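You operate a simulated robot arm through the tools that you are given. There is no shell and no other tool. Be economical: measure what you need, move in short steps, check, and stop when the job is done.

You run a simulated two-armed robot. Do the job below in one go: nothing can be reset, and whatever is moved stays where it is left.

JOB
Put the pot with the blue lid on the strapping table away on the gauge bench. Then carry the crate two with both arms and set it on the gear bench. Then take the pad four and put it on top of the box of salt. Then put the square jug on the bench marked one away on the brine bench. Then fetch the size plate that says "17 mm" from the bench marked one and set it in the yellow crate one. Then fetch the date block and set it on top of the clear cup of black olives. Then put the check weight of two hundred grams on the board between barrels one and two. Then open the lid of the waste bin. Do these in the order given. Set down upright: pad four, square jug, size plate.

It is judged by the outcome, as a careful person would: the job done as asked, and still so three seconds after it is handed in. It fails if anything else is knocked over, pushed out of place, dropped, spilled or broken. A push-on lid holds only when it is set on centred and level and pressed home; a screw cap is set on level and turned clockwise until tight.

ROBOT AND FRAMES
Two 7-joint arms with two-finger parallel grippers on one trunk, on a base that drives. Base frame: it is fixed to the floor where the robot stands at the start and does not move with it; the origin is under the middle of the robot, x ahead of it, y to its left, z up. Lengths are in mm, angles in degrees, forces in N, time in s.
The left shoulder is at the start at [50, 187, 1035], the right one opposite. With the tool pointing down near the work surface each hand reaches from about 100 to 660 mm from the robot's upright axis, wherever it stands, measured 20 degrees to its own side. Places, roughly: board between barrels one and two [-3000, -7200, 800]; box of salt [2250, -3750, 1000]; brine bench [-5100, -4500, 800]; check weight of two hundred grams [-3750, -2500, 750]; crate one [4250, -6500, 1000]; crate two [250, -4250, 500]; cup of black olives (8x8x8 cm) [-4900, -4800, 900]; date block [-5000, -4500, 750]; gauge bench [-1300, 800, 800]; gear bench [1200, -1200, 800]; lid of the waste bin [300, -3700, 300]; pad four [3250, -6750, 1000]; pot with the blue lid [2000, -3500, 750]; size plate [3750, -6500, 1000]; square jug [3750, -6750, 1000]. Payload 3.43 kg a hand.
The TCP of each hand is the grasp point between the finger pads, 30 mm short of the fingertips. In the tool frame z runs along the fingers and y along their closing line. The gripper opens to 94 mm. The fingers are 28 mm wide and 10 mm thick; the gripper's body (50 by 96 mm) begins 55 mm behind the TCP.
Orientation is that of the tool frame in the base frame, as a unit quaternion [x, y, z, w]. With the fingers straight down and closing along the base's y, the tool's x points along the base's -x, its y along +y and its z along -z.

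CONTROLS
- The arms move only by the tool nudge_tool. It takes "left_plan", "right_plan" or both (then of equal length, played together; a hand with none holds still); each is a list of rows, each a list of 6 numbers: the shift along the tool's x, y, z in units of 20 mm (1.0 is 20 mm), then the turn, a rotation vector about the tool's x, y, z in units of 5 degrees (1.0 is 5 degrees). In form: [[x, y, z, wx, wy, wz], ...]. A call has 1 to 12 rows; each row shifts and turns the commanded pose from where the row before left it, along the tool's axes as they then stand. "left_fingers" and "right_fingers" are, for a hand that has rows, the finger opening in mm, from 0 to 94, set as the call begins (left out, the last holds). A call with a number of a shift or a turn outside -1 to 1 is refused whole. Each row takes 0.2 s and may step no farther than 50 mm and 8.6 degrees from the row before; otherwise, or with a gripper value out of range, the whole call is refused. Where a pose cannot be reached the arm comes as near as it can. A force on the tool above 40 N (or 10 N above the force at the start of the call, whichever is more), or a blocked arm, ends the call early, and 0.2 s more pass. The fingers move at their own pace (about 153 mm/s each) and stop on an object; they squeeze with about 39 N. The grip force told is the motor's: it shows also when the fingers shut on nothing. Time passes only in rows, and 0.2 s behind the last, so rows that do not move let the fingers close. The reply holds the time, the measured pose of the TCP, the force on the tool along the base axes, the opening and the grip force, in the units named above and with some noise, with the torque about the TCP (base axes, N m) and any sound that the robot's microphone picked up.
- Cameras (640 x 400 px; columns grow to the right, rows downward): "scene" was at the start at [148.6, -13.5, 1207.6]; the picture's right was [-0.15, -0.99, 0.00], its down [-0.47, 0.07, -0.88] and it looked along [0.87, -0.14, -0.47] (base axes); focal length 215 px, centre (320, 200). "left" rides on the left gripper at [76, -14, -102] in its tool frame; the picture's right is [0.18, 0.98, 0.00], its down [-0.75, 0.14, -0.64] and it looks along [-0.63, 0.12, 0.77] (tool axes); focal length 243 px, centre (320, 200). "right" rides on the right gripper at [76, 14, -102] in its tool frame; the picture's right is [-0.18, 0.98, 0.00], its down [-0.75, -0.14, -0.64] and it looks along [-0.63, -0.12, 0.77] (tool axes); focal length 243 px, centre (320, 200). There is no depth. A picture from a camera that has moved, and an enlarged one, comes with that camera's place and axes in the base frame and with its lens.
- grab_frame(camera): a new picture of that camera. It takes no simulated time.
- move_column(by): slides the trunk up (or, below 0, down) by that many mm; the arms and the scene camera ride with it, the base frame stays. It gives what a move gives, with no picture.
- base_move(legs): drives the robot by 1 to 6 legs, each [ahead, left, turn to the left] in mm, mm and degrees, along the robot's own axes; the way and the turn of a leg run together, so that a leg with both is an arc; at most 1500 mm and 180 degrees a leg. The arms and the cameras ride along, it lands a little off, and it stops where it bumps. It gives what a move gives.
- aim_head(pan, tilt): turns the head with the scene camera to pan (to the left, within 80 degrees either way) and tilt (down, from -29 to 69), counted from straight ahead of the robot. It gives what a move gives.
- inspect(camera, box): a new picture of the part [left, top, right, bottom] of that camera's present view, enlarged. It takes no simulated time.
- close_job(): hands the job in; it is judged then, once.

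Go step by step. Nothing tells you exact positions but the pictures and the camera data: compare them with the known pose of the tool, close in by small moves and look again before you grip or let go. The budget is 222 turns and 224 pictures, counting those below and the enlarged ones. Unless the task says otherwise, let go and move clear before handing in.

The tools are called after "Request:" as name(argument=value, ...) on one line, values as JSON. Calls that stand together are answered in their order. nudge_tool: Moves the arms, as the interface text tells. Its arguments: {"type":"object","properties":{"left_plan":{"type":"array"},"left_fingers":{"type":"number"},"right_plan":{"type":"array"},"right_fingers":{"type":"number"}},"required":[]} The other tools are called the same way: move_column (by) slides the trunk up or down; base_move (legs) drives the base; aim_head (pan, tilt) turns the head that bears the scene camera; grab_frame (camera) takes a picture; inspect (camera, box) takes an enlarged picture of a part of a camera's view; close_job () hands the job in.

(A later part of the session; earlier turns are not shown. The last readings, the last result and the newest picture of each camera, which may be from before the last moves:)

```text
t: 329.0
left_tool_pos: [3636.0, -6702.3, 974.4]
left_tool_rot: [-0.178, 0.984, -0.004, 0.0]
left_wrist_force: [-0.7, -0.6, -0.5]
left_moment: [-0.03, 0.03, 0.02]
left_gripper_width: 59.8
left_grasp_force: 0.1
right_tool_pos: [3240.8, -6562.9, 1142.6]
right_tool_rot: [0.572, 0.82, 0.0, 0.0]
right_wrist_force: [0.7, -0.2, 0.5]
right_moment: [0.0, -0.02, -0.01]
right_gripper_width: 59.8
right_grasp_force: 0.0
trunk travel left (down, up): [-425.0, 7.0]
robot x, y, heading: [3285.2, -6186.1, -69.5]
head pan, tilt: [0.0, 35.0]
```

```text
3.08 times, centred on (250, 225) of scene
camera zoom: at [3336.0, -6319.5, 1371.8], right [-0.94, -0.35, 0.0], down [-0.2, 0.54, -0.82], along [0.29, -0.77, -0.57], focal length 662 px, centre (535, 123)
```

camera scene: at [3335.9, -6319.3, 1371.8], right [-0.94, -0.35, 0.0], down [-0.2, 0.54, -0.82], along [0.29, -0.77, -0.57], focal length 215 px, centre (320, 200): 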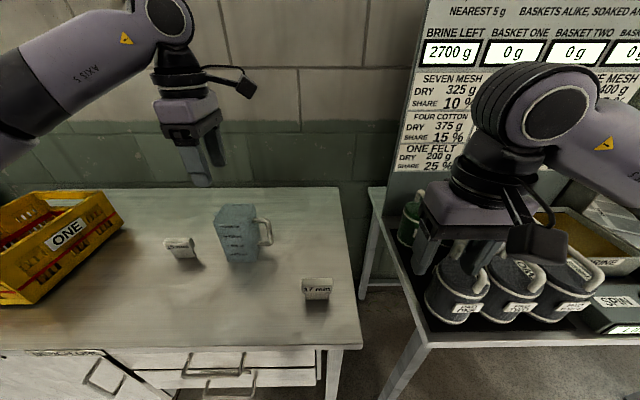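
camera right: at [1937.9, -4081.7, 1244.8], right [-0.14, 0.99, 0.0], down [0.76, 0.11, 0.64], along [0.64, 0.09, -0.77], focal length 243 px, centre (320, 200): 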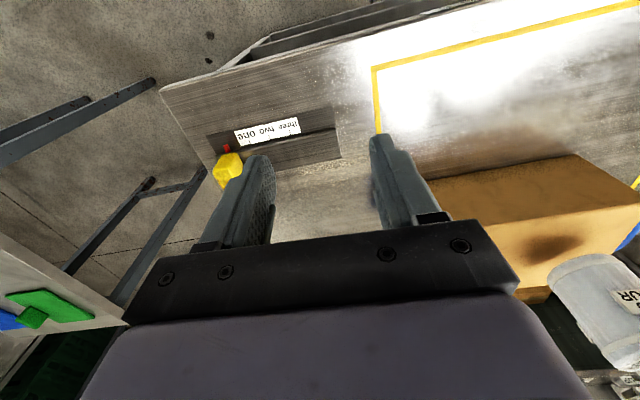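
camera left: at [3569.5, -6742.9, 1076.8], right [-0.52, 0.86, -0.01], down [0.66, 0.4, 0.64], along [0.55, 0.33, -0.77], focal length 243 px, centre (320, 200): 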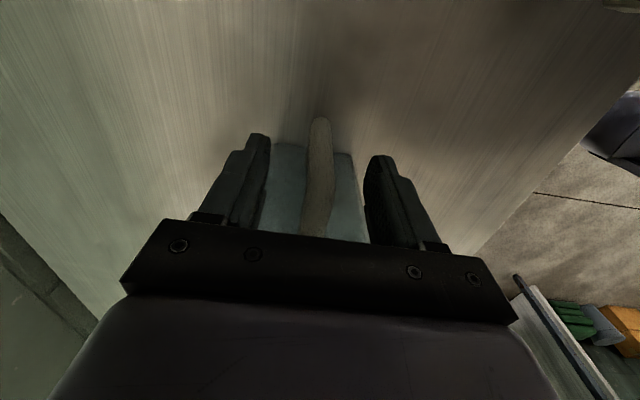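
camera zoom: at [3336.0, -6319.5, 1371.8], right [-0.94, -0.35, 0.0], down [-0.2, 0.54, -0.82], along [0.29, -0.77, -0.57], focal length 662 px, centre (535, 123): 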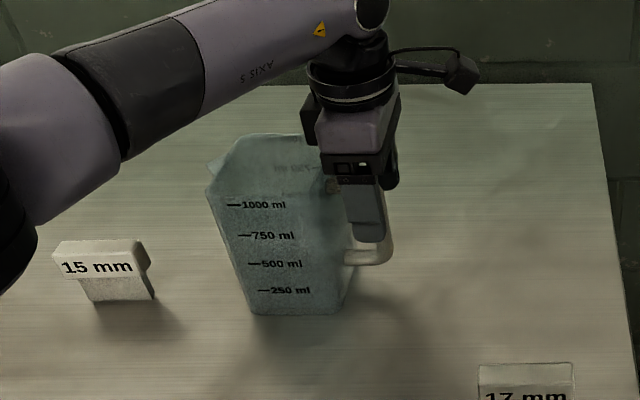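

Request:
nudge_tool(left_plan=[[0, 0, 0, 0, 0, 0], [0, 0, 0, 0, 0, 0], [0, 0, 0, 0, 0, 0]], left_fingers=0)

Request:
nudge_tool(left_plan=[[0, 0, -0.3, 0, 0, 0], [0, 0, -0.5, 0, 0, 0], [0, 0, -0.7, 0, 0, 0], [0, 0, -0.9, 0, 0, 0]])

Request:
grab_frame(camera="scene")

```text
t: 329.8
left_tool_pos: [3633.6, -6703.3, 974.2]
left_tool_rot: [-0.178, 0.984, -0.004, 0.0]
left_wrist_force: [0.3, -0.3, 0.2]
left_moment: [-0.02, 0.09, -0.01]
left_gripper_width: 19.5
left_grasp_force: 38.7
right_tool_pos: [3239.6, -6562.0, 1141.8]
right_tool_rot: [0.572, 0.82, 0.0, 0.0]
right_wrist_force: [-0.3, -0.3, 0.8]
right_moment: [-0.03, -0.01, -0.03]
right_gripper_width: 60.0
right_grasp_force: 0.0
trunk travel left (down, up): [-425.0, 7.0]
robot x, y, heading: [3284.0, -6183.3, -69.6]
head pan, tilt: [0.0, 35.0]
```

```text
t: 330.8
left_tool_pos: [3634.1, -6701.0, 1022.5]
left_tool_rot: [-0.177, 0.984, -0.004, 0.0]
left_wrist_force: [0.2, 0.2, -1.4]
left_moment: [-0.09, 0.05, -0.01]
left_gripper_width: 19.7
left_grasp_force: 38.1
right_tool_pos: [3241.4, -6562.4, 1141.4]
right_tool_rot: [0.572, 0.82, 0.0, 0.001]
right_wrist_force: [-0.2, -0.1, 0.2]
right_moment: [0.01, 0.02, 0.01]
right_gripper_width: 60.0
right_grasp_force: 0.1
trunk travel left (down, up): [-425.0, 7.0]
robot x, y, heading: [3286.0, -6181.0, -69.4]
head pan, tilt: [0.0, 35.0]
```

```text
109 pictures are left
camera scene: at [3335.9, -6319.3, 1371.8], right [-0.94, -0.35, 0.0], down [-0.2, 0.54, -0.82], along [0.29, -0.77, -0.57], focal length 215 px, centre (320, 200)
```

scene: 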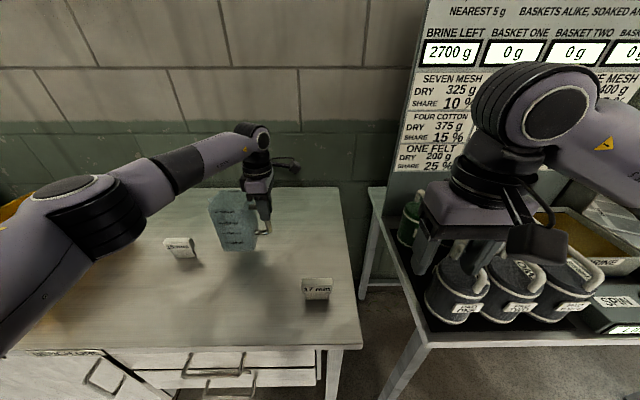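

The jug hangs level. I raise and retract it, then drive off toward the far side via the north passage.

Request:
nudge_tool(left_plan=[[0, 0, -0.9, 0, 0, 0], [0, 0, -0.9, 0, 0, 0], [0, 0.8, -0.9, 0, 0, 0], [0, 0.9, -0.9, 0, 0, 0], [0, 0.9, -0.8, 0, 0, 0], [0, 0.9, -0.5, 0, 0, 0], [0, 0.9, -0.5, 0, 0, 0], [0, 0.9, -0.5, 0, 0, 0], [0, 0.9, 0, 0, 0, 0], [0, 0.9, 0, 0, 0, 0], [0, 0.9, 0, 0, 0, 0], [0, 0.9, 0, 0, 0, 0]])

Request:
base_move(legs=[[-400, 0, 0]])

Request:
aim_head(pan=-70, tilt=12)

Request:
grab_frame(camera="scene")

```text
t: 333.4
left_tool_pos: [3573.1, -6535.8, 1139.9]
left_tool_rot: [-0.179, 0.984, -0.004, 0.0]
left_wrist_force: [-0.1, -0.4, -1.9]
left_moment: [-0.06, 0.08, 0.02]
left_gripper_width: 19.6
left_grasp_force: 39.3
right_tool_pos: [3241.0, -6562.2, 1143.0]
right_tool_rot: [0.573, 0.82, 0.0, 0.001]
right_wrist_force: [0.4, 0.4, -0.7]
right_moment: [0.01, -0.01, -0.04]
right_gripper_width: 60.1
right_grasp_force: 0.0
trunk travel left (down, up): [-425.0, 7.0]
robot x, y, heading: [3284.0, -6184.0, -69.6]
head pan, tilt: [0.0, 35.0]
```

```text
t: 335.8
left_tool_pos: [3435.2, -6169.6, 1140.2]
left_tool_rot: [-0.176, 0.984, -0.004, -0.001]
left_wrist_force: [0.3, 0.1, -0.6]
left_moment: [-0.03, 0.07, -0.01]
left_gripper_width: 19.5
left_grasp_force: 38.8
right_tool_pos: [3103.4, -6195.1, 1142.4]
right_tool_rot: [0.575, 0.818, 0.0, 0.0]
right_wrist_force: [0.3, -0.1, 0.3]
right_moment: [-0.01, -0.03, -0.02]
right_gripper_width: 59.8
right_grasp_force: 0.0
trunk travel left (down, up): [-425.0, 7.0]
robot x, y, heading: [3145.0, -5815.2, -70.0]
head pan, tilt: [0.0, 35.0]
```

```text
t: 337.2
left_tool_pos: [3435.5, -6169.5, 1139.4]
left_tool_rot: [-0.176, 0.984, -0.004, -0.001]
left_wrist_force: [0.5, -0.4, -1.9]
left_moment: [-0.03, 0.11, -0.02]
left_gripper_width: 19.4
left_grasp_force: 38.7
right_tool_pos: [3105.2, -6195.5, 1143.0]
right_tool_rot: [0.574, 0.819, 0.0, 0.0]
right_wrist_force: [-0.7, -0.5, 0.2]
right_moment: [0.02, 0.0, 0.01]
right_gripper_width: 59.9
right_grasp_force: 0.2
trunk travel left (down, up): [-425.0, 7.0]
robot x, y, heading: [3147.8, -5815.4, -69.8]
head pan, tilt: [-70.0, 12.0]
```

```text
108 pictures are left
camera scene: at [3098.8, -5930.4, 1408.7], right [-0.64, 0.76, 0.0], down [0.16, 0.13, -0.98], along [-0.75, -0.63, -0.21], focal length 215 px, centre (320, 200)
```

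scene: 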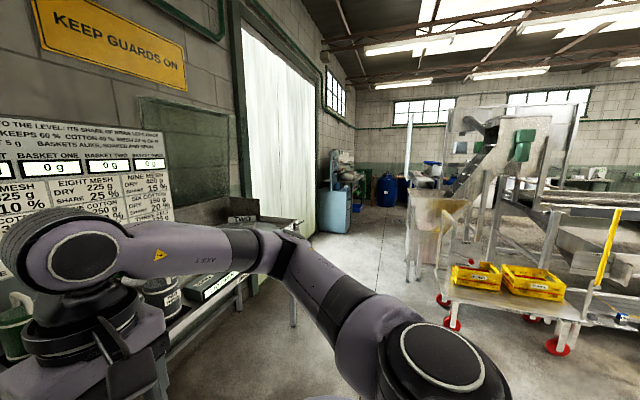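

A south passage leads west to the blue barrels — shorter. I take it between the trolley and the wall benches.

Request:
base_move(legs=[[0, 0, -83], [1400, 0, 0], [700, 0, 0]])

Request:
aim_head(pan=-10, tilt=15)

Request:
grab_frame(camera="scene")

```text
t: 351.3
left_tool_pos: [935.9, -7088.3, 1138.7]
left_tool_rot: [0.524, 0.852, -0.002, -0.002]
left_wrist_force: [0.0, -0.4, -0.7]
left_moment: [0.08, 0.03, 0.02]
left_gripper_width: 19.6
left_grasp_force: 38.8
right_tool_pos: [872.8, -6763.5, 1142.6]
right_tool_rot: [0.974, 0.228, -0.001, 0.001]
right_wrist_force: [0.1, 0.2, 0.5]
right_moment: [-0.04, -0.02, 0.0]
right_gripper_width: 60.1
right_grasp_force: 0.2
trunk travel left (down, up): [-425.0, 7.0]
robot x, y, heading: [1257.1, -6767.2, -153.4]
head pan, tilt: [-70.0, 12.0]
```

```text
t: 352.6
left_tool_pos: [936.7, -7088.8, 1139.4]
left_tool_rot: [0.524, 0.852, -0.003, -0.003]
left_wrist_force: [-0.9, 0.6, -2.1]
left_moment: [0.1, 0.05, -0.02]
left_gripper_width: 19.4
left_grasp_force: 39.8
right_tool_pos: [873.4, -6763.0, 1142.0]
right_tool_rot: [0.974, 0.228, 0.0, 0.0]
right_wrist_force: [0.5, -0.7, 0.9]
right_moment: [0.0, 0.0, 0.02]
right_gripper_width: 59.8
right_grasp_force: 0.0
trunk travel left (down, up): [-425.0, 7.0]
robot x, y, heading: [1258.5, -6765.6, -153.4]
head pan, tilt: [-10.0, 15.0]
```

```text
107 pictures are left
camera scene: at [1114.1, -6817.0, 1403.8], right [-0.28, 0.96, 0.0], down [0.25, 0.07, -0.97], along [-0.93, -0.27, -0.26], focal length 215 px, centre (320, 200)
```

scene: 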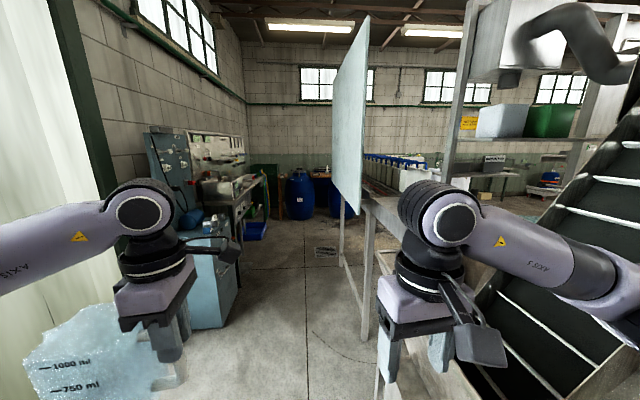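

Request:
base_move(legs=[[1480, 0, 0], [0, 0, -10]])

Request:
aim_head(pan=-15, tilt=10)

Request:
grab_frame(camera="scene")

```text
t: 357.1
left_tool_pos: [186.2, -7483.0, 1145.1]
left_tool_rot: [0.522, 0.853, -0.005, -0.008]
left_wrist_force: [-0.7, -0.4, -0.9]
left_moment: [0.04, 0.06, -0.01]
left_gripper_width: 19.7
left_grasp_force: 39.1
right_tool_pos: [121.8, -7150.6, 1139.5]
right_tool_rot: [0.975, 0.222, 0.007, -0.007]
right_wrist_force: [-0.7, -0.8, 0.2]
right_moment: [0.01, -0.03, -0.01]
right_gripper_width: 60.3
right_grasp_force: 0.0
trunk travel left (down, up): [-425.0, 7.0]
robot x, y, heading: [496.6, -7154.3, -153.2]
head pan, tilt: [-10.0, 15.0]
stopped in leg 1: the robot was blocked; the commanded pose is now the measured one
```

```text
t: 357.8
left_tool_pos: [189.5, -7481.9, 1144.7]
left_tool_rot: [0.521, 0.854, -0.006, -0.008]
left_wrist_force: [0.1, 0.2, -0.7]
left_moment: [0.09, 0.05, -0.04]
left_gripper_width: 19.5
left_grasp_force: 39.0
right_tool_pos: [122.1, -7149.6, 1139.3]
right_tool_rot: [0.975, 0.223, 0.006, -0.007]
right_wrist_force: [-0.2, -0.6, -0.7]
right_moment: [0.01, 0.03, 0.0]
right_gripper_width: 60.1
right_grasp_force: 0.1
trunk travel left (down, up): [-425.0, 7.0]
robot x, y, heading: [494.3, -7158.1, -153.4]
head pan, tilt: [-15.0, 10.0]
```

```text
106 pictures are left
camera scene: at [367.5, -7199.8, 1414.3], right [-0.21, 0.98, 0.0], down [0.15, 0.04, -0.99], along [-0.97, -0.2, -0.16], focal length 215 px, centre (320, 200)
```

scene: 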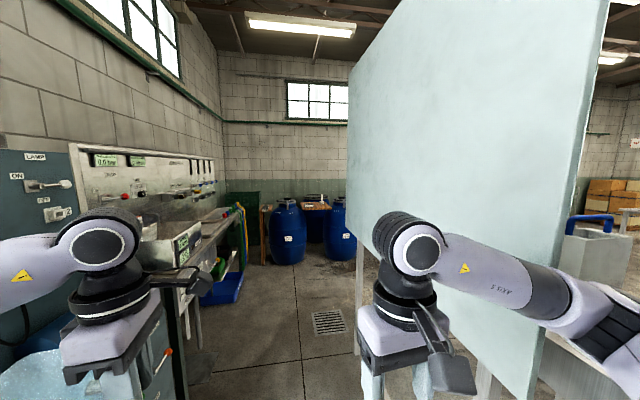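

The base was blocked. I look to both sides to see by what.

Request:
aim_head(pan=40, tilt=45)

Request:
grab_frame(camera="scene")

Request:
aim_head(pan=-55, tilt=40)

Request:
grab_frame(camera="scene")

```text
t: 359.0
left_tool_pos: [189.7, -7481.0, 1144.5]
left_tool_rot: [0.522, 0.853, -0.007, -0.008]
left_wrist_force: [0.9, 0.4, -0.9]
left_moment: [0.12, 0.04, 0.03]
left_gripper_width: 19.5
left_grasp_force: 38.7
right_tool_pos: [122.9, -7149.0, 1138.9]
right_tool_rot: [0.975, 0.224, 0.007, -0.008]
right_wrist_force: [0.6, 0.1, -0.6]
right_moment: [0.01, -0.03, 0.02]
right_gripper_width: 59.9
right_grasp_force: 0.0
trunk travel left (down, up): [-425.0, 7.0]
robot x, y, heading: [493.2, -7157.2, -153.0]
head pan, tilt: [40.0, 45.0]
```

```text
105 pictures are left
camera scene: at [425.8, -7254.7, 1358.5], right [-0.92, 0.39, 0.01], down [0.27, 0.65, -0.71], along [-0.29, -0.65, -0.7], focal length 215 px, centre (320, 200)
```

scene: 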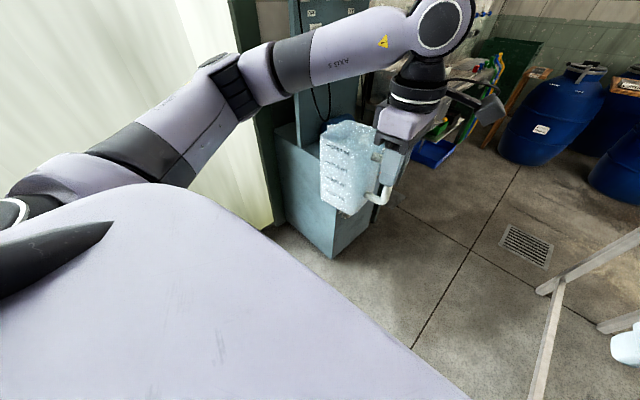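

```text
t: 360.7
left_tool_pos: [188.3, -7481.5, 1143.4]
left_tool_rot: [0.521, 0.853, -0.007, -0.009]
left_wrist_force: [-0.3, -0.6, -1.1]
left_moment: [0.09, 0.02, -0.03]
left_gripper_width: 19.2
left_grasp_force: 38.8
right_tool_pos: [122.6, -7150.0, 1138.8]
right_tool_rot: [0.974, 0.225, 0.006, -0.007]
right_wrist_force: [-0.2, -0.7, -0.1]
right_moment: [-0.02, -0.02, -0.03]
right_gripper_width: 59.8
right_grasp_force: 0.0
trunk travel left (down, up): [-425.0, 7.0]
robot x, y, heading: [494.2, -7157.6, -153.3]
head pan, tilt: [-55.0, 40.0]
```

```text
104 pictures are left
camera scene: at [382.7, -7139.7, 1366.2], right [0.47, 0.88, -0.01], down [0.55, -0.3, -0.77], along [-0.69, 0.36, -0.63], focal length 215 px, centre (320, 200)
```

scene: 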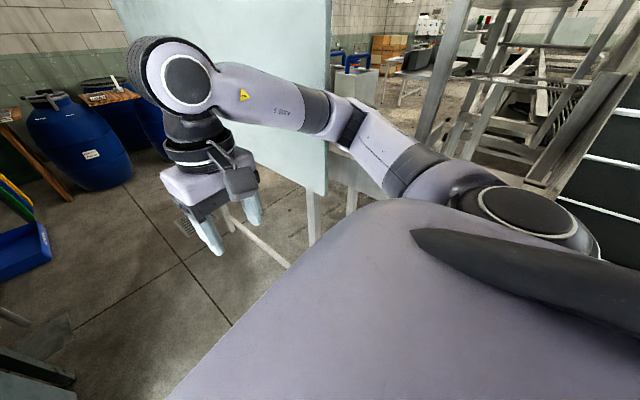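

The right elbow touched the hanging panel's edge. I back off, shift left and align with the corridor (heading about -164).

Request:
base_move(legs=[[-220, 0, 0], [0, 0, -11], [0, 170, 0], [500, 0, 0]])

Request:
aim_head(pan=-25, tilt=25)

Request:
grab_frame(camera="scene")

Request:
aim_head(pan=35, tilt=30)

Request:
grab_frame(camera="scene")

```text
t: 366.6
left_tool_pos: [63.3, -7565.6, 1140.0]
left_tool_rot: [0.605, 0.796, -0.002, -0.006]
left_wrist_force: [-0.1, 0.1, -0.9]
left_moment: [0.1, -0.02, 0.03]
left_gripper_width: 19.4
left_grasp_force: 38.8
right_tool_pos: [63.7, -7225.6, 1133.9]
right_tool_rot: [0.993, 0.118, 0.017, -0.009]
right_wrist_force: [-0.6, 0.8, 0.3]
right_moment: [0.01, 0.01, -0.02]
right_gripper_width: 60.0
right_grasp_force: 0.1
trunk travel left (down, up): [-425.0, 7.0]
robot x, y, heading: [431.3, -7306.4, -164.5]
head pan, tilt: [-55.0, 40.0]
stopped in leg 4: the robot was blocked; the commanded pose is now the measured one
```

```text
t: 367.5
left_tool_pos: [65.2, -7566.5, 1142.2]
left_tool_rot: [0.605, 0.796, -0.004, -0.007]
left_wrist_force: [0.2, -1.0, -2.0]
left_moment: [0.11, 0.08, 0.03]
left_gripper_width: 19.3
left_grasp_force: 38.7
right_tool_pos: [63.4, -7225.1, 1134.5]
right_tool_rot: [0.993, 0.118, 0.016, -0.009]
right_wrist_force: [0.6, -0.1, 0.8]
right_moment: [0.0, 0.01, 0.0]
right_gripper_width: 59.9
right_grasp_force: 0.0
trunk travel left (down, up): [-425.0, 7.0]
robot x, y, heading: [429.4, -7305.4, -164.5]
head pan, tilt: [-25.0, 25.0]
```

```text
103 pictures are left
camera scene: at [295.9, -7309.6, 1389.2], right [0.17, 0.99, 0.0], down [0.41, -0.07, -0.91], along [-0.9, 0.15, -0.41], focal length 215 px, centre (320, 200)
```

scene: 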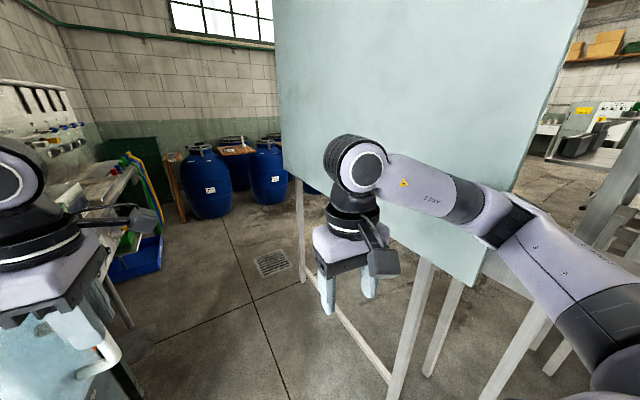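

```text
t: 368.8
left_tool_pos: [64.6, -7565.5, 1141.7]
left_tool_rot: [0.604, 0.797, -0.004, -0.007]
left_wrist_force: [0.6, -0.3, -1.3]
left_moment: [0.14, -0.01, -0.01]
left_gripper_width: 19.4
left_grasp_force: 39.3
right_tool_pos: [63.9, -7225.7, 1134.8]
right_tool_rot: [0.993, 0.119, 0.016, -0.008]
right_wrist_force: [-0.9, 0.2, -0.3]
right_moment: [0.02, 0.0, 0.0]
right_gripper_width: 59.8
right_grasp_force: 0.1
trunk travel left (down, up): [-425.0, 7.0]
robot x, y, heading: [432.8, -7308.3, -164.8]
head pan, tilt: [35.0, 30.0]
```

```text
102 pictures are left
camera scene: at [329.0, -7394.5, 1380.6], right [-0.77, 0.64, 0.01], down [0.31, 0.39, -0.87], along [-0.56, -0.66, -0.5], focal length 215 px, centre (320, 200)
```

scene: 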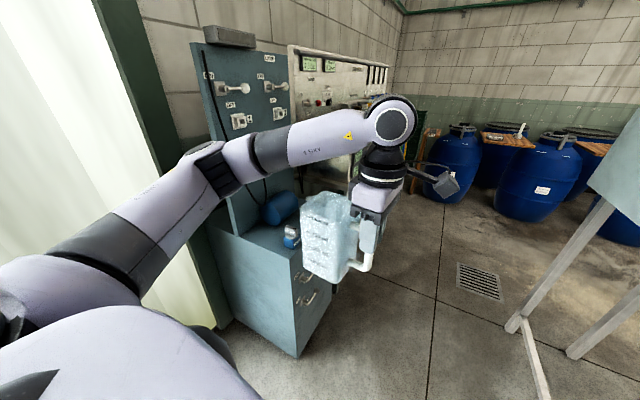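

The panel slants a bit into the corridor. I back off slightly, stretch the right arm forward to pull its elbow in, and shift further left.

Request:
base_move(legs=[[-120, 0, 0], [0, 75, 0]])

Request:
nudge_tool(right_plan=[[-0.95, 0.4, 0, 0, 0, 0], [-0.95, 0.4, 0, 0, 0, 0], [-0.95, 0.4, 0, 0, 0, 0], [-0.95, 0.4, 0, 0, 0, 0], [-0.95, 0.4, 0, 0, 0, 0], [-0.95, 0.4, 0, 0, 0, 0], [-0.95, 0.4, 0, 0, 0, 0], [-0.95, 0.4, 0, 0, 0, 0], [-0.95, 0.4, 0, 0, 0, 0]])

Request:
base_move(legs=[[700, 0, 0]])

Request:
aim_head(pan=-20, tilt=20)

Request:
grab_frame(camera="scene")

```text
t: 370.9
left_tool_pos: [187.7, -7601.9, 1137.8]
left_tool_rot: [0.604, 0.797, -0.001, -0.002]
left_wrist_force: [-1.0, -0.1, -0.8]
left_moment: [0.09, 0.06, 0.02]
left_gripper_width: 19.2
left_grasp_force: 39.0
right_tool_pos: [187.2, -7262.4, 1129.8]
right_tool_rot: [0.993, 0.12, 0.022, -0.007]
right_wrist_force: [-0.3, 0.3, -0.4]
right_moment: [0.01, 0.02, -0.02]
right_gripper_width: 59.9
right_grasp_force: 0.1
trunk travel left (down, up): [-425.0, 7.0]
robot x, y, heading: [559.4, -7346.7, -164.6]
head pan, tilt: [35.0, 30.0]
```

```text
t: 372.9
left_tool_pos: [187.6, -7602.4, 1136.8]
left_tool_rot: [0.604, 0.797, -0.002, -0.001]
left_wrist_force: [0.0, -0.7, -1.1]
left_moment: [0.09, 0.03, -0.01]
left_gripper_width: 19.5
left_grasp_force: 38.9
right_tool_pos: [36.7, -7372.0, 1121.5]
right_tool_rot: [0.993, 0.12, 0.022, -0.006]
right_wrist_force: [-1.5, -0.1, 0.7]
right_moment: [0.03, -0.03, -0.02]
right_gripper_width: 59.8
right_grasp_force: 0.0
trunk travel left (down, up): [-425.0, 7.0]
robot x, y, heading: [563.1, -7342.6, -164.6]
head pan, tilt: [35.0, 30.0]
```

```text
t: 376.7
left_tool_pos: [-461.7, -7800.3, 1137.4]
left_tool_rot: [0.594, 0.804, -0.001, -0.001]
left_wrist_force: [0.6, 0.3, -0.5]
left_moment: [0.07, 0.05, 0.01]
left_gripper_width: 19.4
left_grasp_force: 39.2
right_tool_pos: [-617.7, -7573.1, 1120.0]
right_tool_rot: [0.991, 0.132, 0.022, -0.006]
right_wrist_force: [-0.3, 0.3, -0.3]
right_moment: [0.02, 0.0, 0.01]
right_gripper_width: 60.0
right_grasp_force: 0.0
trunk travel left (down, up): [-425.0, 7.0]
robot x, y, heading: [-90.9, -7533.9, -163.0]
head pan, tilt: [35.0, 30.0]
```

```text
t: 377.9
left_tool_pos: [-462.7, -7800.1, 1137.1]
left_tool_rot: [0.595, 0.804, -0.001, -0.001]
left_wrist_force: [-0.1, 0.8, -1.6]
left_moment: [0.11, 0.06, -0.01]
left_gripper_width: 19.4
left_grasp_force: 39.2
right_tool_pos: [-617.5, -7574.2, 1120.3]
right_tool_rot: [0.991, 0.131, 0.022, -0.007]
right_wrist_force: [-0.1, 1.2, -0.4]
right_moment: [-0.02, 0.0, 0.03]
right_gripper_width: 59.7
right_grasp_force: 0.1
trunk travel left (down, up): [-425.0, 7.0]
robot x, y, heading: [-90.0, -7535.2, -162.9]
head pan, tilt: [-20.0, 20.0]
```

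```text
101 pictures are left
camera scene: at [-240.9, -7545.5, 1395.6], right [0.06, 1.0, 0.0], down [0.34, -0.02, -0.94], along [-0.94, 0.05, -0.34], focal length 215 px, centre (320, 200)
```

scene: 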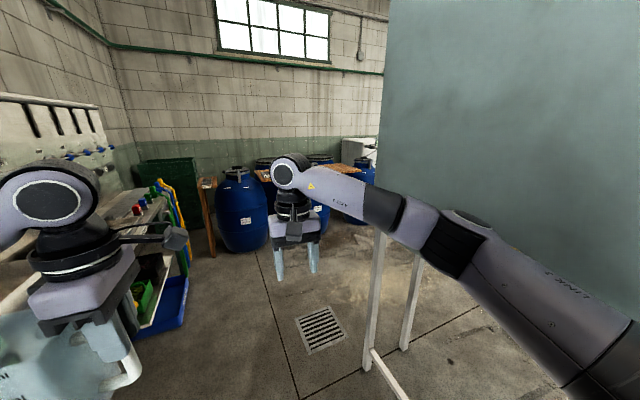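

Past the pinch. I go on to the open area by the barrels, then look right (north).

Request:
base_move(legs=[[0, 0, -7], [1450, 0, 0], [0, 0, -60]])

Request:
aim_head(pan=0, tilt=15)

Request:
grab_frame(camera="scene")

```text
t: 388.5
left_tool_pos: [-1940.6, -7539.4, 1138.2]
left_tool_rot: [0.94, 0.341, 0.0, -0.002]
left_wrist_force: [-0.5, -1.4, -0.7]
left_moment: [0.02, -0.09, 0.01]
left_gripper_width: 19.6
left_grasp_force: 39.1
right_tool_pos: [-1792.4, -7308.3, 1120.9]
right_tool_rot: [0.899, -0.438, 0.022, 0.008]
right_wrist_force: [-0.8, 0.0, 0.6]
right_moment: [0.0, 0.0, -0.01]
right_gripper_width: 60.1
right_grasp_force: 0.0
trunk travel left (down, up): [-425.0, 7.0]
robot x, y, heading: [-1551.5, -7778.2, 129.6]
head pan, tilt: [-20.0, 20.0]
```

```text
t: 389.4
left_tool_pos: [-1940.5, -7539.2, 1138.3]
left_tool_rot: [0.94, 0.342, 0.0, -0.002]
left_wrist_force: [-0.3, 0.4, -1.2]
left_moment: [0.06, -0.06, 0.05]
left_gripper_width: 19.5
left_grasp_force: 39.1
right_tool_pos: [-1792.5, -7308.4, 1121.1]
right_tool_rot: [0.899, -0.438, 0.022, 0.007]
right_wrist_force: [0.3, -0.1, -0.4]
right_moment: [-0.03, -0.02, -0.05]
right_gripper_width: 60.0
right_grasp_force: 0.1
trunk travel left (down, up): [-425.0, 7.0]
robot x, y, heading: [-1550.7, -7773.6, 129.6]
head pan, tilt: [0.0, 15.0]
```

```text
100 pictures are left
camera scene: at [-1648.8, -7659.1, 1403.8], right [0.77, 0.64, 0.0], down [0.17, -0.2, -0.97], along [-0.62, 0.74, -0.26], focal length 215 px, centre (320, 200)
```

scene: 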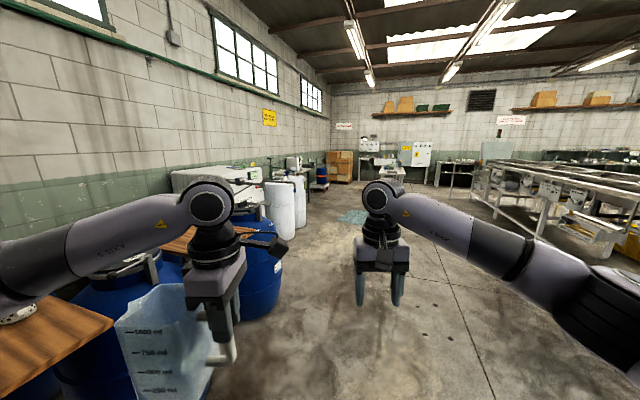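

A wide aisle runs along the west wall. I drive up it toward the brine bench.

Request:
base_move(legs=[[0, 0, -22], [1000, 0, 0], [0, 0, 21], [1400, 0, 0], [700, 0, 0]])

Request:
aim_head(pan=20, tilt=18)

Request:
grab_frame(camera="scene")

```text
t: 406.8
left_tool_pos: [-3396.7, -4824.9, 1137.6]
left_tool_rot: [0.952, 0.306, -0.001, -0.001]
left_wrist_force: [0.1, 0.5, -1.4]
left_moment: [0.04, -0.1, 0.0]
left_gripper_width: 19.7
left_grasp_force: 39.0
right_tool_pos: [-3231.6, -4604.3, 1120.6]
right_tool_rot: [0.882, -0.47, 0.022, 0.009]
right_wrist_force: [0.7, 0.8, -0.4]
right_moment: [0.01, -0.03, 0.03]
right_gripper_width: 59.8
right_grasp_force: 0.1
trunk travel left (down, up): [-425.0, 7.0]
robot x, y, heading: [-3023.3, -5091.0, 125.2]
head pan, tilt: [0.0, 15.0]
```

```text
t: 407.7
left_tool_pos: [-3396.1, -4824.2, 1138.6]
left_tool_rot: [0.952, 0.308, 0.0, -0.001]
left_wrist_force: [0.4, -0.8, -1.8]
left_moment: [0.02, -0.08, -0.02]
left_gripper_width: 19.6
left_grasp_force: 38.8
right_tool_pos: [-3231.3, -4605.0, 1121.6]
right_tool_rot: [0.882, -0.47, 0.022, 0.008]
right_wrist_force: [-0.1, -0.2, -0.6]
right_moment: [0.03, -0.03, 0.01]
right_gripper_width: 60.2
right_grasp_force: 0.1
trunk travel left (down, up): [-425.0, 7.0]
robot x, y, heading: [-3024.1, -5088.4, 125.5]
head pan, tilt: [20.0, 18.0]
```

```text
99 pictures are left
camera scene: at [-3136.6, -4988.3, 1398.9], right [0.57, 0.82, 0.0], down [0.25, -0.18, -0.95], along [-0.78, 0.54, -0.31], focal length 215 px, centre (320, 200)
```

scene: 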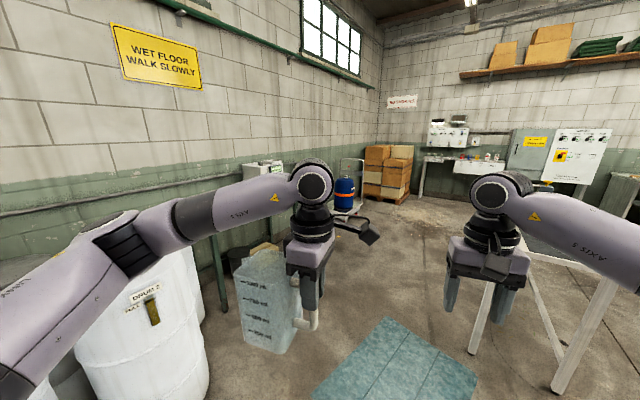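

The brine bench is behind the jug on the left wall past the drums. I drive over and turn to face it.

Request:
base_move(legs=[[0, 0, 16], [1350, 0, 0], [0, 0, 59]])

Request:
aim_head(pan=0, tilt=22)

Request:
grab_frame(camera="scene")

```text
t: 418.1
left_tool_pos: [-4452.3, -4522.1, 1138.3]
left_tool_rot: [0.569, 0.822, -0.001, -0.001]
left_wrist_force: [0.3, 0.1, -1.7]
left_moment: [0.1, 0.06, 0.0]
left_gripper_width: 19.2
left_grasp_force: 38.7
right_tool_pos: [-4621.1, -4305.2, 1121.9]
right_tool_rot: [0.987, 0.161, 0.022, -0.007]
right_wrist_force: [0.5, -0.1, -0.1]
right_moment: [0.0, 0.02, 0.02]
right_gripper_width: 60.1
right_grasp_force: 0.1
trunk travel left (down, up): [-425.0, 7.0]
robot x, y, heading: [-4099.9, -4237.0, -159.9]
head pan, tilt: [20.0, 18.0]
```

```text
t: 418.9
left_tool_pos: [-4453.1, -4523.2, 1138.6]
left_tool_rot: [0.569, 0.822, -0.001, -0.001]
left_wrist_force: [0.5, -0.7, -1.9]
left_moment: [0.12, 0.08, 0.01]
left_gripper_width: 19.8
left_grasp_force: 39.3
right_tool_pos: [-4621.9, -4305.1, 1121.5]
right_tool_rot: [0.986, 0.163, 0.021, -0.007]
right_wrist_force: [-0.1, -1.0, -1.7]
right_moment: [-0.01, -0.02, 0.02]
right_gripper_width: 60.0
right_grasp_force: 0.0
trunk travel left (down, up): [-425.0, 7.0]
robot x, y, heading: [-4098.5, -4233.6, -159.5]
head pan, tilt: [0.0, 22.0]
```

```text
98 pictures are left
camera scene: at [-4241.5, -4285.3, 1392.4], right [-0.35, 0.94, 0.0], down [0.35, 0.13, -0.93], along [-0.87, -0.32, -0.37], focal length 215 px, centre (320, 200)
```

scene: 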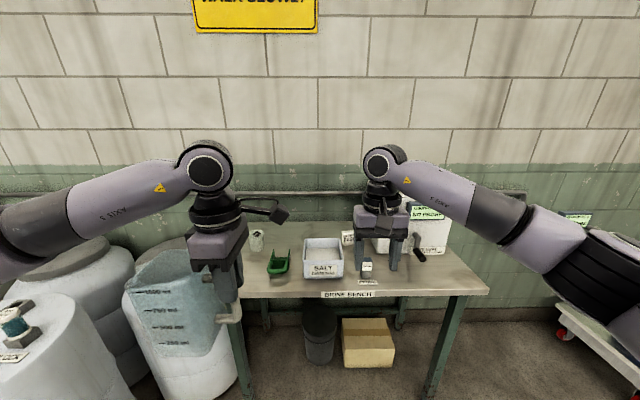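

Request:
inspect(camera="scene", box=[200, 180, 500, 320])

Request:
inspect(camera="scene", box=[0, 210, 260, 400])

```text
2.13 times, centred on (350, 250) of scene
camera zoom: at [-4241.5, -4285.3, 1392.4], right [-0.35, 0.94, 0.0], down [0.35, 0.13, -0.93], along [-0.87, -0.32, -0.37], focal length 459 px, centre (256, 93)
```

zoom: 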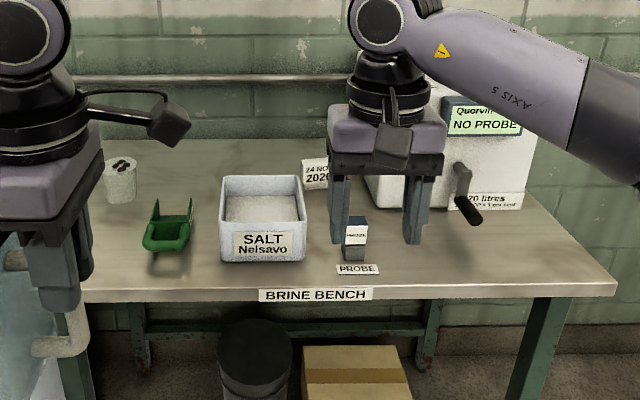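

```text
2.11 times, centred on (130, 305) of scene
camera zoom: at [-4241.5, -4285.3, 1392.4], right [-0.35, 0.94, 0.0], down [0.35, 0.13, -0.93], along [-0.87, -0.32, -0.37], focal length 453 px, centre (720, -21)
```

zoom: 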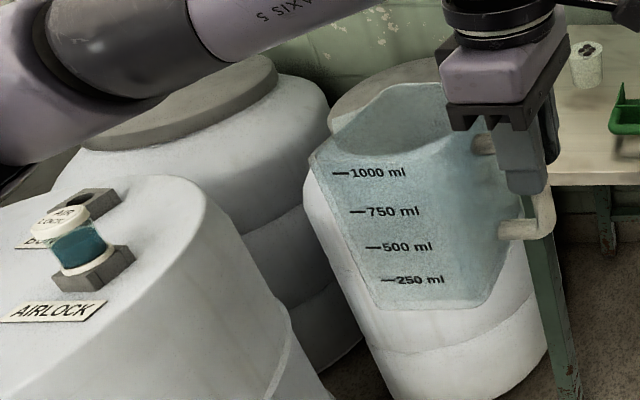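

The brine bench has salt tub, scoop, the date block "24 NOV 2026" at the back and the cup with black olives at the back left. I pull the right hand in and go closer to choose a free spot for the jug.

Request:
nudge_tool(right_plan=[[0.95, -0.4, -0.15, 0, 0, 0], [0.95, -0.4, -0.15, 0, 0, 0], [0.95, -0.4, -0.15, 0, 0, 0], [0.95, -0.4, -0.15, 0, 0, 0], [0.95, -0.4, -0.15, 0, 0, 0], [0.95, -0.4, -0.15, 0, 0, 0], [0.95, -0.4, 0, 0, 0, 0], [0.95, -0.4, 0, 0, 0, 0], [0.95, -0.4, 0, 0, 0, 0]])

Request:
base_move(legs=[[300, 0, 0]])

Request:
aim_head(pan=8, tilt=35)

Request:
grab_frame(camera="scene")

Request:
grab_frame(camera="right")

```text
t: 420.9
left_tool_pos: [-4452.1, -4521.2, 1137.8]
left_tool_rot: [0.57, 0.821, -0.001, -0.001]
left_wrist_force: [1.0, 1.2, -1.5]
left_moment: [0.08, 0.08, 0.01]
left_gripper_width: 19.6
left_grasp_force: 39.4
right_tool_pos: [-4484.5, -4183.5, 1147.8]
right_tool_rot: [0.987, 0.162, 0.021, -0.006]
right_wrist_force: [-0.5, -0.1, -0.8]
right_moment: [0.01, -0.01, 0.02]
right_gripper_width: 60.2
right_grasp_force: 0.1
trunk travel left (down, up): [-425.0, 7.0]
robot x, y, heading: [-4099.2, -4229.7, -159.6]
head pan, tilt: [0.0, 22.0]
```

```text
t: 423.0
left_tool_pos: [-4743.2, -4629.6, 1137.1]
left_tool_rot: [0.568, 0.823, 0.0, -0.001]
left_wrist_force: [0.1, -0.6, -2.0]
left_moment: [0.11, 0.04, -0.02]
left_gripper_width: 19.4
left_grasp_force: 39.0
right_tool_pos: [-4775.2, -4292.1, 1147.4]
right_tool_rot: [0.986, 0.163, 0.021, -0.007]
right_wrist_force: [0.0, -0.1, -0.6]
right_moment: [0.01, -0.01, 0.0]
right_gripper_width: 60.0
right_grasp_force: 0.1
trunk travel left (down, up): [-425.0, 7.0]
robot x, y, heading: [-4391.2, -4341.8, -159.5]
head pan, tilt: [0.0, 22.0]
```

```text
t: 423.7
left_tool_pos: [-4741.6, -4630.2, 1138.8]
left_tool_rot: [0.568, 0.823, -0.002, -0.001]
left_wrist_force: [-0.5, -0.9, -2.1]
left_moment: [0.12, 0.07, 0.01]
left_gripper_width: 19.3
left_grasp_force: 39.1
right_tool_pos: [-4774.5, -4292.5, 1146.1]
right_tool_rot: [0.986, 0.163, 0.021, -0.006]
right_wrist_force: [0.6, 0.4, 0.0]
right_moment: [0.01, 0.0, 0.01]
right_gripper_width: 59.9
right_grasp_force: 0.1
trunk travel left (down, up): [-425.0, 7.0]
robot x, y, heading: [-4390.8, -4337.1, -159.5]
head pan, tilt: [8.0, 35.0]
```

```text
95 pictures are left
camera scene: at [-4522.4, -4402.9, 1371.9], right [-0.48, 0.88, 0.0], down [0.5, 0.27, -0.82], along [-0.72, -0.39, -0.57], focal length 215 px, centre (320, 200)
```

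scene: 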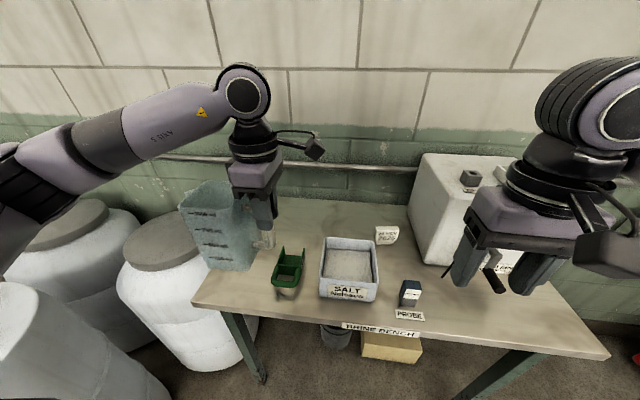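

```text
94 pictures are left
camera right: at [-4702.1, -4283.8, 1252.7], right [0.14, -0.99, -0.01], down [-0.78, -0.12, 0.61], along [-0.6, -0.08, -0.79], focal length 243 px, centre (320, 200)
```

right: 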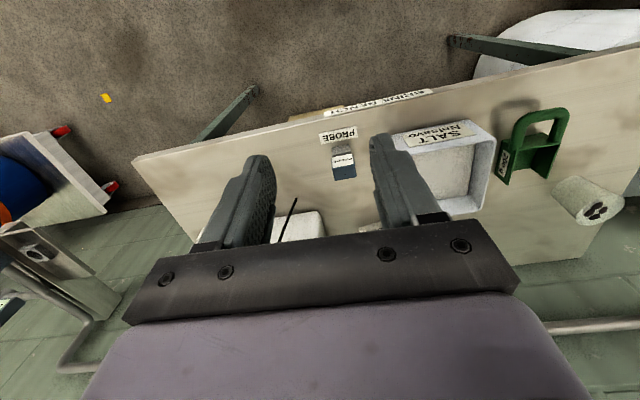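

The free strip at the right front of the bench (right of the crank) suits the jug. I shift the base right to work there.

Request:
base_move(legs=[[0, -590, 0]])

Request:
aim_head(pan=5, tilt=40)

Request:
grab_frame(camera="scene")

```text
t: 429.4
left_tool_pos: [-4947.5, -4071.0, 1137.8]
left_tool_rot: [0.576, 0.817, 0.0, -0.001]
left_wrist_force: [-0.9, -0.5, -1.8]
left_moment: [0.09, 0.04, -0.01]
left_gripper_width: 19.4
left_grasp_force: 38.4
right_tool_pos: [-4974.4, -3732.6, 1146.7]
right_tool_rot: [0.988, 0.153, 0.021, -0.007]
right_wrist_force: [0.4, 0.6, -0.2]
right_moment: [-0.01, 0.0, -0.01]
right_gripper_width: 60.1
right_grasp_force: 0.0
trunk travel left (down, up): [-425.0, 7.0]
robot x, y, heading: [-4591.0, -3786.8, -160.2]
head pan, tilt: [8.0, 35.0]
```

```text
t: 430.0
left_tool_pos: [-4948.3, -4070.7, 1136.8]
left_tool_rot: [0.576, 0.818, -0.001, -0.001]
left_wrist_force: [0.1, 0.1, -1.4]
left_moment: [0.1, 0.02, 0.01]
left_gripper_width: 19.4
left_grasp_force: 38.9
right_tool_pos: [-4974.2, -3733.0, 1146.3]
right_tool_rot: [0.988, 0.154, 0.021, -0.006]
right_wrist_force: [0.1, 0.1, -0.2]
right_moment: [0.0, -0.05, 0.0]
right_gripper_width: 60.0
right_grasp_force: 0.0
trunk travel left (down, up): [-425.0, 7.0]
robot x, y, heading: [-4588.2, -3786.9, -160.8]
head pan, tilt: [5.0, 40.0]
```

```text
93 pictures are left
camera scene: at [-4722.8, -3843.0, 1364.3], right [-0.41, 0.91, 0.0], down [0.59, 0.27, -0.77], along [-0.7, -0.32, -0.64], focal length 215 px, centre (320, 200)
```

scene: 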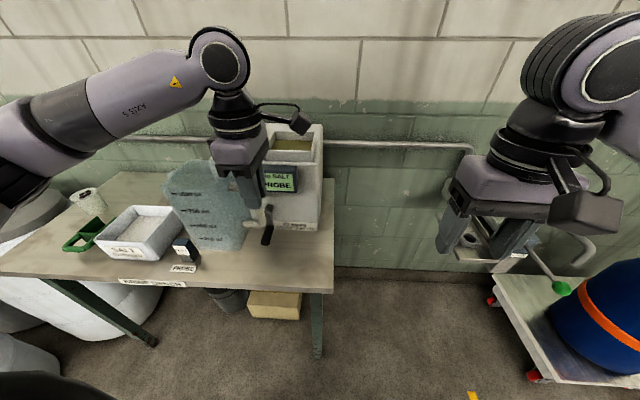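

Request:
nudge_tool(left_plan=[[0.75, -0.2, 0.2, 0, 0, 0], [0.75, -0.2, 0.2, 0, 0, 0], [0.75, -0.4, 0.2, 0, 0, 0], [0.75, -0.5, 0.2, 0, 0, 0], [0.75, -0.5, 0.3, 0, 0, 0], [0.75, -0.5, 0.5, 0, 0, 0], [0.75, -0.5, 0.8, 0, 0, 0], [0.75, -0.5, 0.9, 0, 0, 0]])

Request:
grab_frame(camera="scene")

Request:
grab_frame(camera="right")

```text
t: 431.8
left_tool_pos: [-5047.9, -3981.5, 1072.0]
left_tool_rot: [0.575, 0.818, -0.002, -0.001]
left_wrist_force: [-0.5, 0.0, -0.1]
left_moment: [0.09, 0.01, -0.02]
left_gripper_width: 19.0
left_grasp_force: 38.4
right_tool_pos: [-4974.5, -3732.6, 1145.7]
right_tool_rot: [0.988, 0.153, 0.022, -0.005]
right_wrist_force: [-0.4, 0.3, 0.8]
right_moment: [-0.03, 0.0, 0.01]
right_gripper_width: 60.0
right_grasp_force: 0.0
trunk travel left (down, up): [-425.0, 7.0]
robot x, y, heading: [-4586.1, -3787.4, -160.8]
head pan, tilt: [5.0, 40.0]
```

```text
92 pictures are left
camera scene: at [-4723.1, -3842.7, 1364.2], right [-0.41, 0.91, 0.0], down [0.59, 0.27, -0.77], along [-0.7, -0.32, -0.64], focal length 215 px, centre (320, 200)
```

scene: 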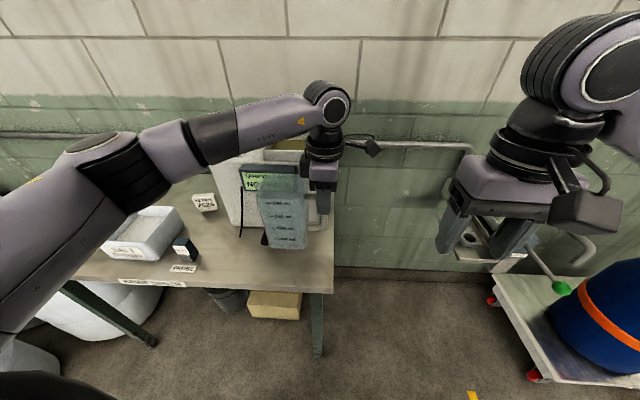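

```text
91 pictures are left
camera right: at [-4901.3, -3725.7, 1252.6], right [0.12, -0.99, -0.01], down [-0.79, -0.11, 0.61], along [-0.61, -0.06, -0.79], focal length 243 px, centre (320, 200)
```

right: 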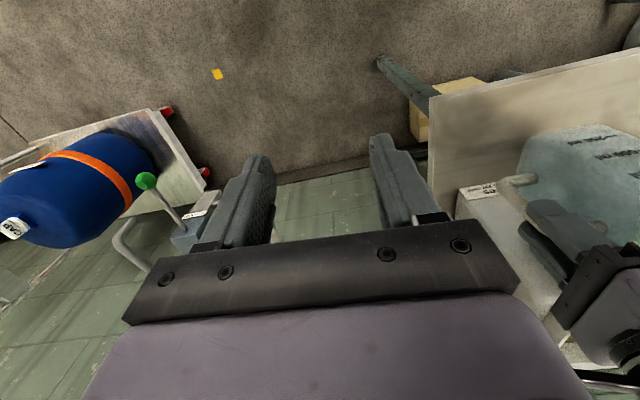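

Request:
nudge_tool(left_plan=[[0, 0.2, 0.9, 0, 0, 0], [0, 0, 0.9, 0, 0, 0], [0, 0, 0.9, 0, 0, 0], [0, 0, 0.9, 0, 0, 0], [0, 0, 0.9, 0, 0, 0]])

Request:
inspect(camera="scene", box=[220, 130, 420, 310])

Request:
grab_frame(camera="right")

```text
t: 433.0
left_tool_pos: [-5046.7, -3979.4, 980.7]
left_tool_rot: [0.575, 0.818, -0.001, -0.001]
left_wrist_force: [0.0, -0.1, -1.7]
left_moment: [0.12, 0.04, 0.01]
left_gripper_width: 19.5
left_grasp_force: 39.1
right_tool_pos: [-4973.9, -3733.0, 1146.7]
right_tool_rot: [0.988, 0.154, 0.022, -0.006]
right_wrist_force: [0.4, -0.3, 0.2]
right_moment: [0.0, 0.02, 0.0]
right_gripper_width: 59.6
right_grasp_force: 0.0
trunk travel left (down, up): [-425.0, 7.0]
robot x, y, heading: [-4591.0, -3790.0, -160.7]
head pan, tilt: [5.0, 40.0]
```

```text
2.22 times, centred on (320, 220) of scene
camera zoom: at [-4722.9, -3843.0, 1364.2], right [-0.41, 0.91, 0.0], down [0.59, 0.27, -0.77], along [-0.7, -0.32, -0.64], focal length 478 px, centre (320, 156)
```

zoom: 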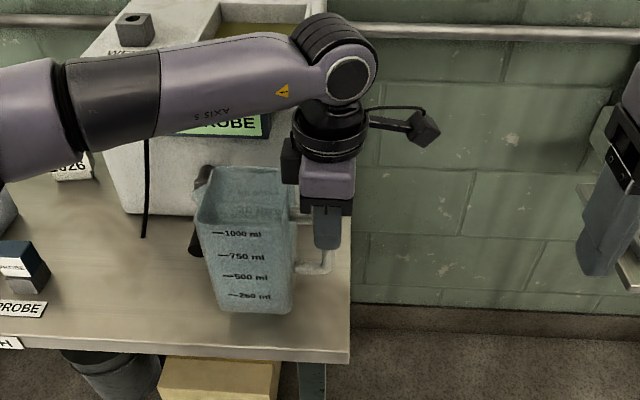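

```text
89 pictures are left
camera right: at [-4901.1, -3726.0, 1252.7], right [0.12, -0.99, -0.01], down [-0.79, -0.11, 0.61], along [-0.61, -0.06, -0.79], focal length 243 px, centre (320, 200)
```

right: 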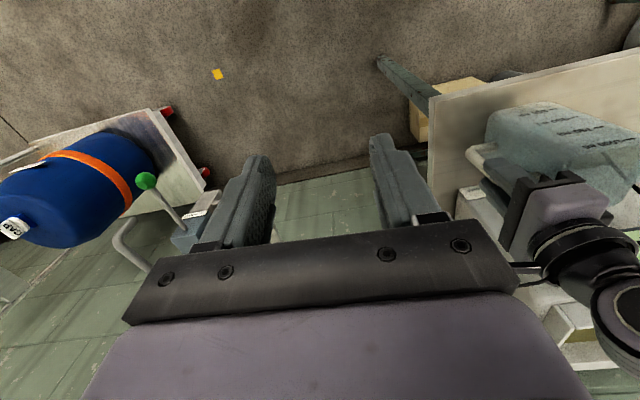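

Request:
nudge_tool(left_plan=[[0.5, 0, 0.3, 0, 0, 0], [0, 0, 0.6, 0, 0, 0], [0, 0, 0.5, 0, 0, 0]])

Request:
nudge_tool(left_plan=[[0, 0, 0.15, 0, 0, 0], [0, 0, 0.15, 0, 0, 0], [0, 0, 0.15, 0, 0, 0]])

Request:
nudge_tool(left_plan=[[0, 0, 0.12, 0, 0, 0], [0, 0, 0.12, 0, 0, 0]])

Request:
inspect(camera="scene", box=[220, 130, 420, 310])

```text
t: 433.8
left_tool_pos: [-5049.1, -3970.2, 955.1]
left_tool_rot: [0.576, 0.818, -0.002, -0.001]
left_wrist_force: [0.9, 0.0, -1.3]
left_moment: [0.1, 0.05, 0.02]
left_gripper_width: 19.8
left_grasp_force: 39.0
right_tool_pos: [-4973.1, -3733.4, 1146.7]
right_tool_rot: [0.988, 0.154, 0.022, -0.006]
right_wrist_force: [-0.2, -0.3, -0.1]
right_moment: [0.0, 0.0, 0.0]
right_gripper_width: 59.8
right_grasp_force: 0.1
trunk travel left (down, up): [-425.0, 7.0]
robot x, y, heading: [-4589.7, -3788.4, -160.3]
head pan, tilt: [5.0, 40.0]
```

```text
t: 434.6
left_tool_pos: [-5052.3, -3970.2, 948.0]
left_tool_rot: [0.577, 0.817, -0.003, -0.003]
left_wrist_force: [-0.7, 1.2, 9.7]
left_moment: [-1.14, -0.53, 0.0]
left_gripper_width: 19.6
left_grasp_force: 39.0
right_tool_pos: [-4971.4, -3733.0, 1148.1]
right_tool_rot: [0.988, 0.154, 0.021, -0.006]
right_wrist_force: [0.9, -0.4, -0.2]
right_moment: [0.0, -0.01, 0.02]
right_gripper_width: 60.4
right_grasp_force: 0.0
trunk travel left (down, up): [-425.0, 7.0]
robot x, y, heading: [-4593.5, -3792.1, -160.6]
head pan, tilt: [5.0, 40.0]
```

```text
t: 435.2
left_tool_pos: [-5050.0, -3968.8, 944.2]
left_tool_rot: [0.576, 0.817, -0.003, -0.004]
left_wrist_force: [-1.3, 2.2, 26.7]
left_moment: [-0.71, -0.41, -0.03]
left_gripper_width: 19.4
left_grasp_force: 39.3
right_tool_pos: [-4972.5, -3731.3, 1148.9]
right_tool_rot: [0.988, 0.154, 0.02, -0.006]
right_wrist_force: [0.1, 0.1, 0.5]
right_moment: [-0.02, 0.0, 0.0]
right_gripper_width: 60.2
right_grasp_force: 0.2
trunk travel left (down, up): [-425.0, 7.0]
robot x, y, heading: [-4591.5, -3792.1, -160.7]
head pan, tilt: [5.0, 40.0]
```

```text
2.22 times, centred on (320, 220) of scene
camera zoom: at [-4720.9, -3841.4, 1364.9], right [-0.41, 0.91, 0.0], down [0.58, 0.26, -0.77], along [-0.7, -0.32, -0.64], focal length 478 px, centre (320, 156)
```

zoom: 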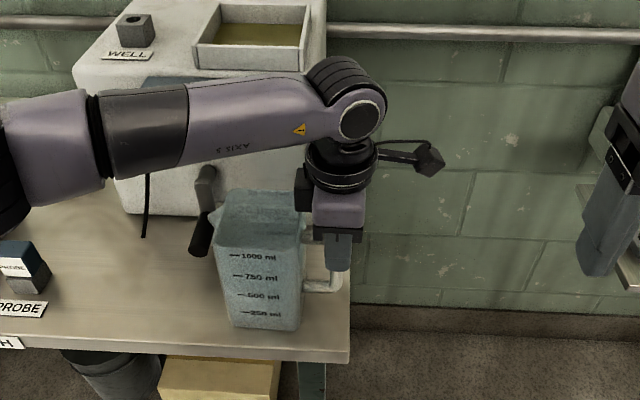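

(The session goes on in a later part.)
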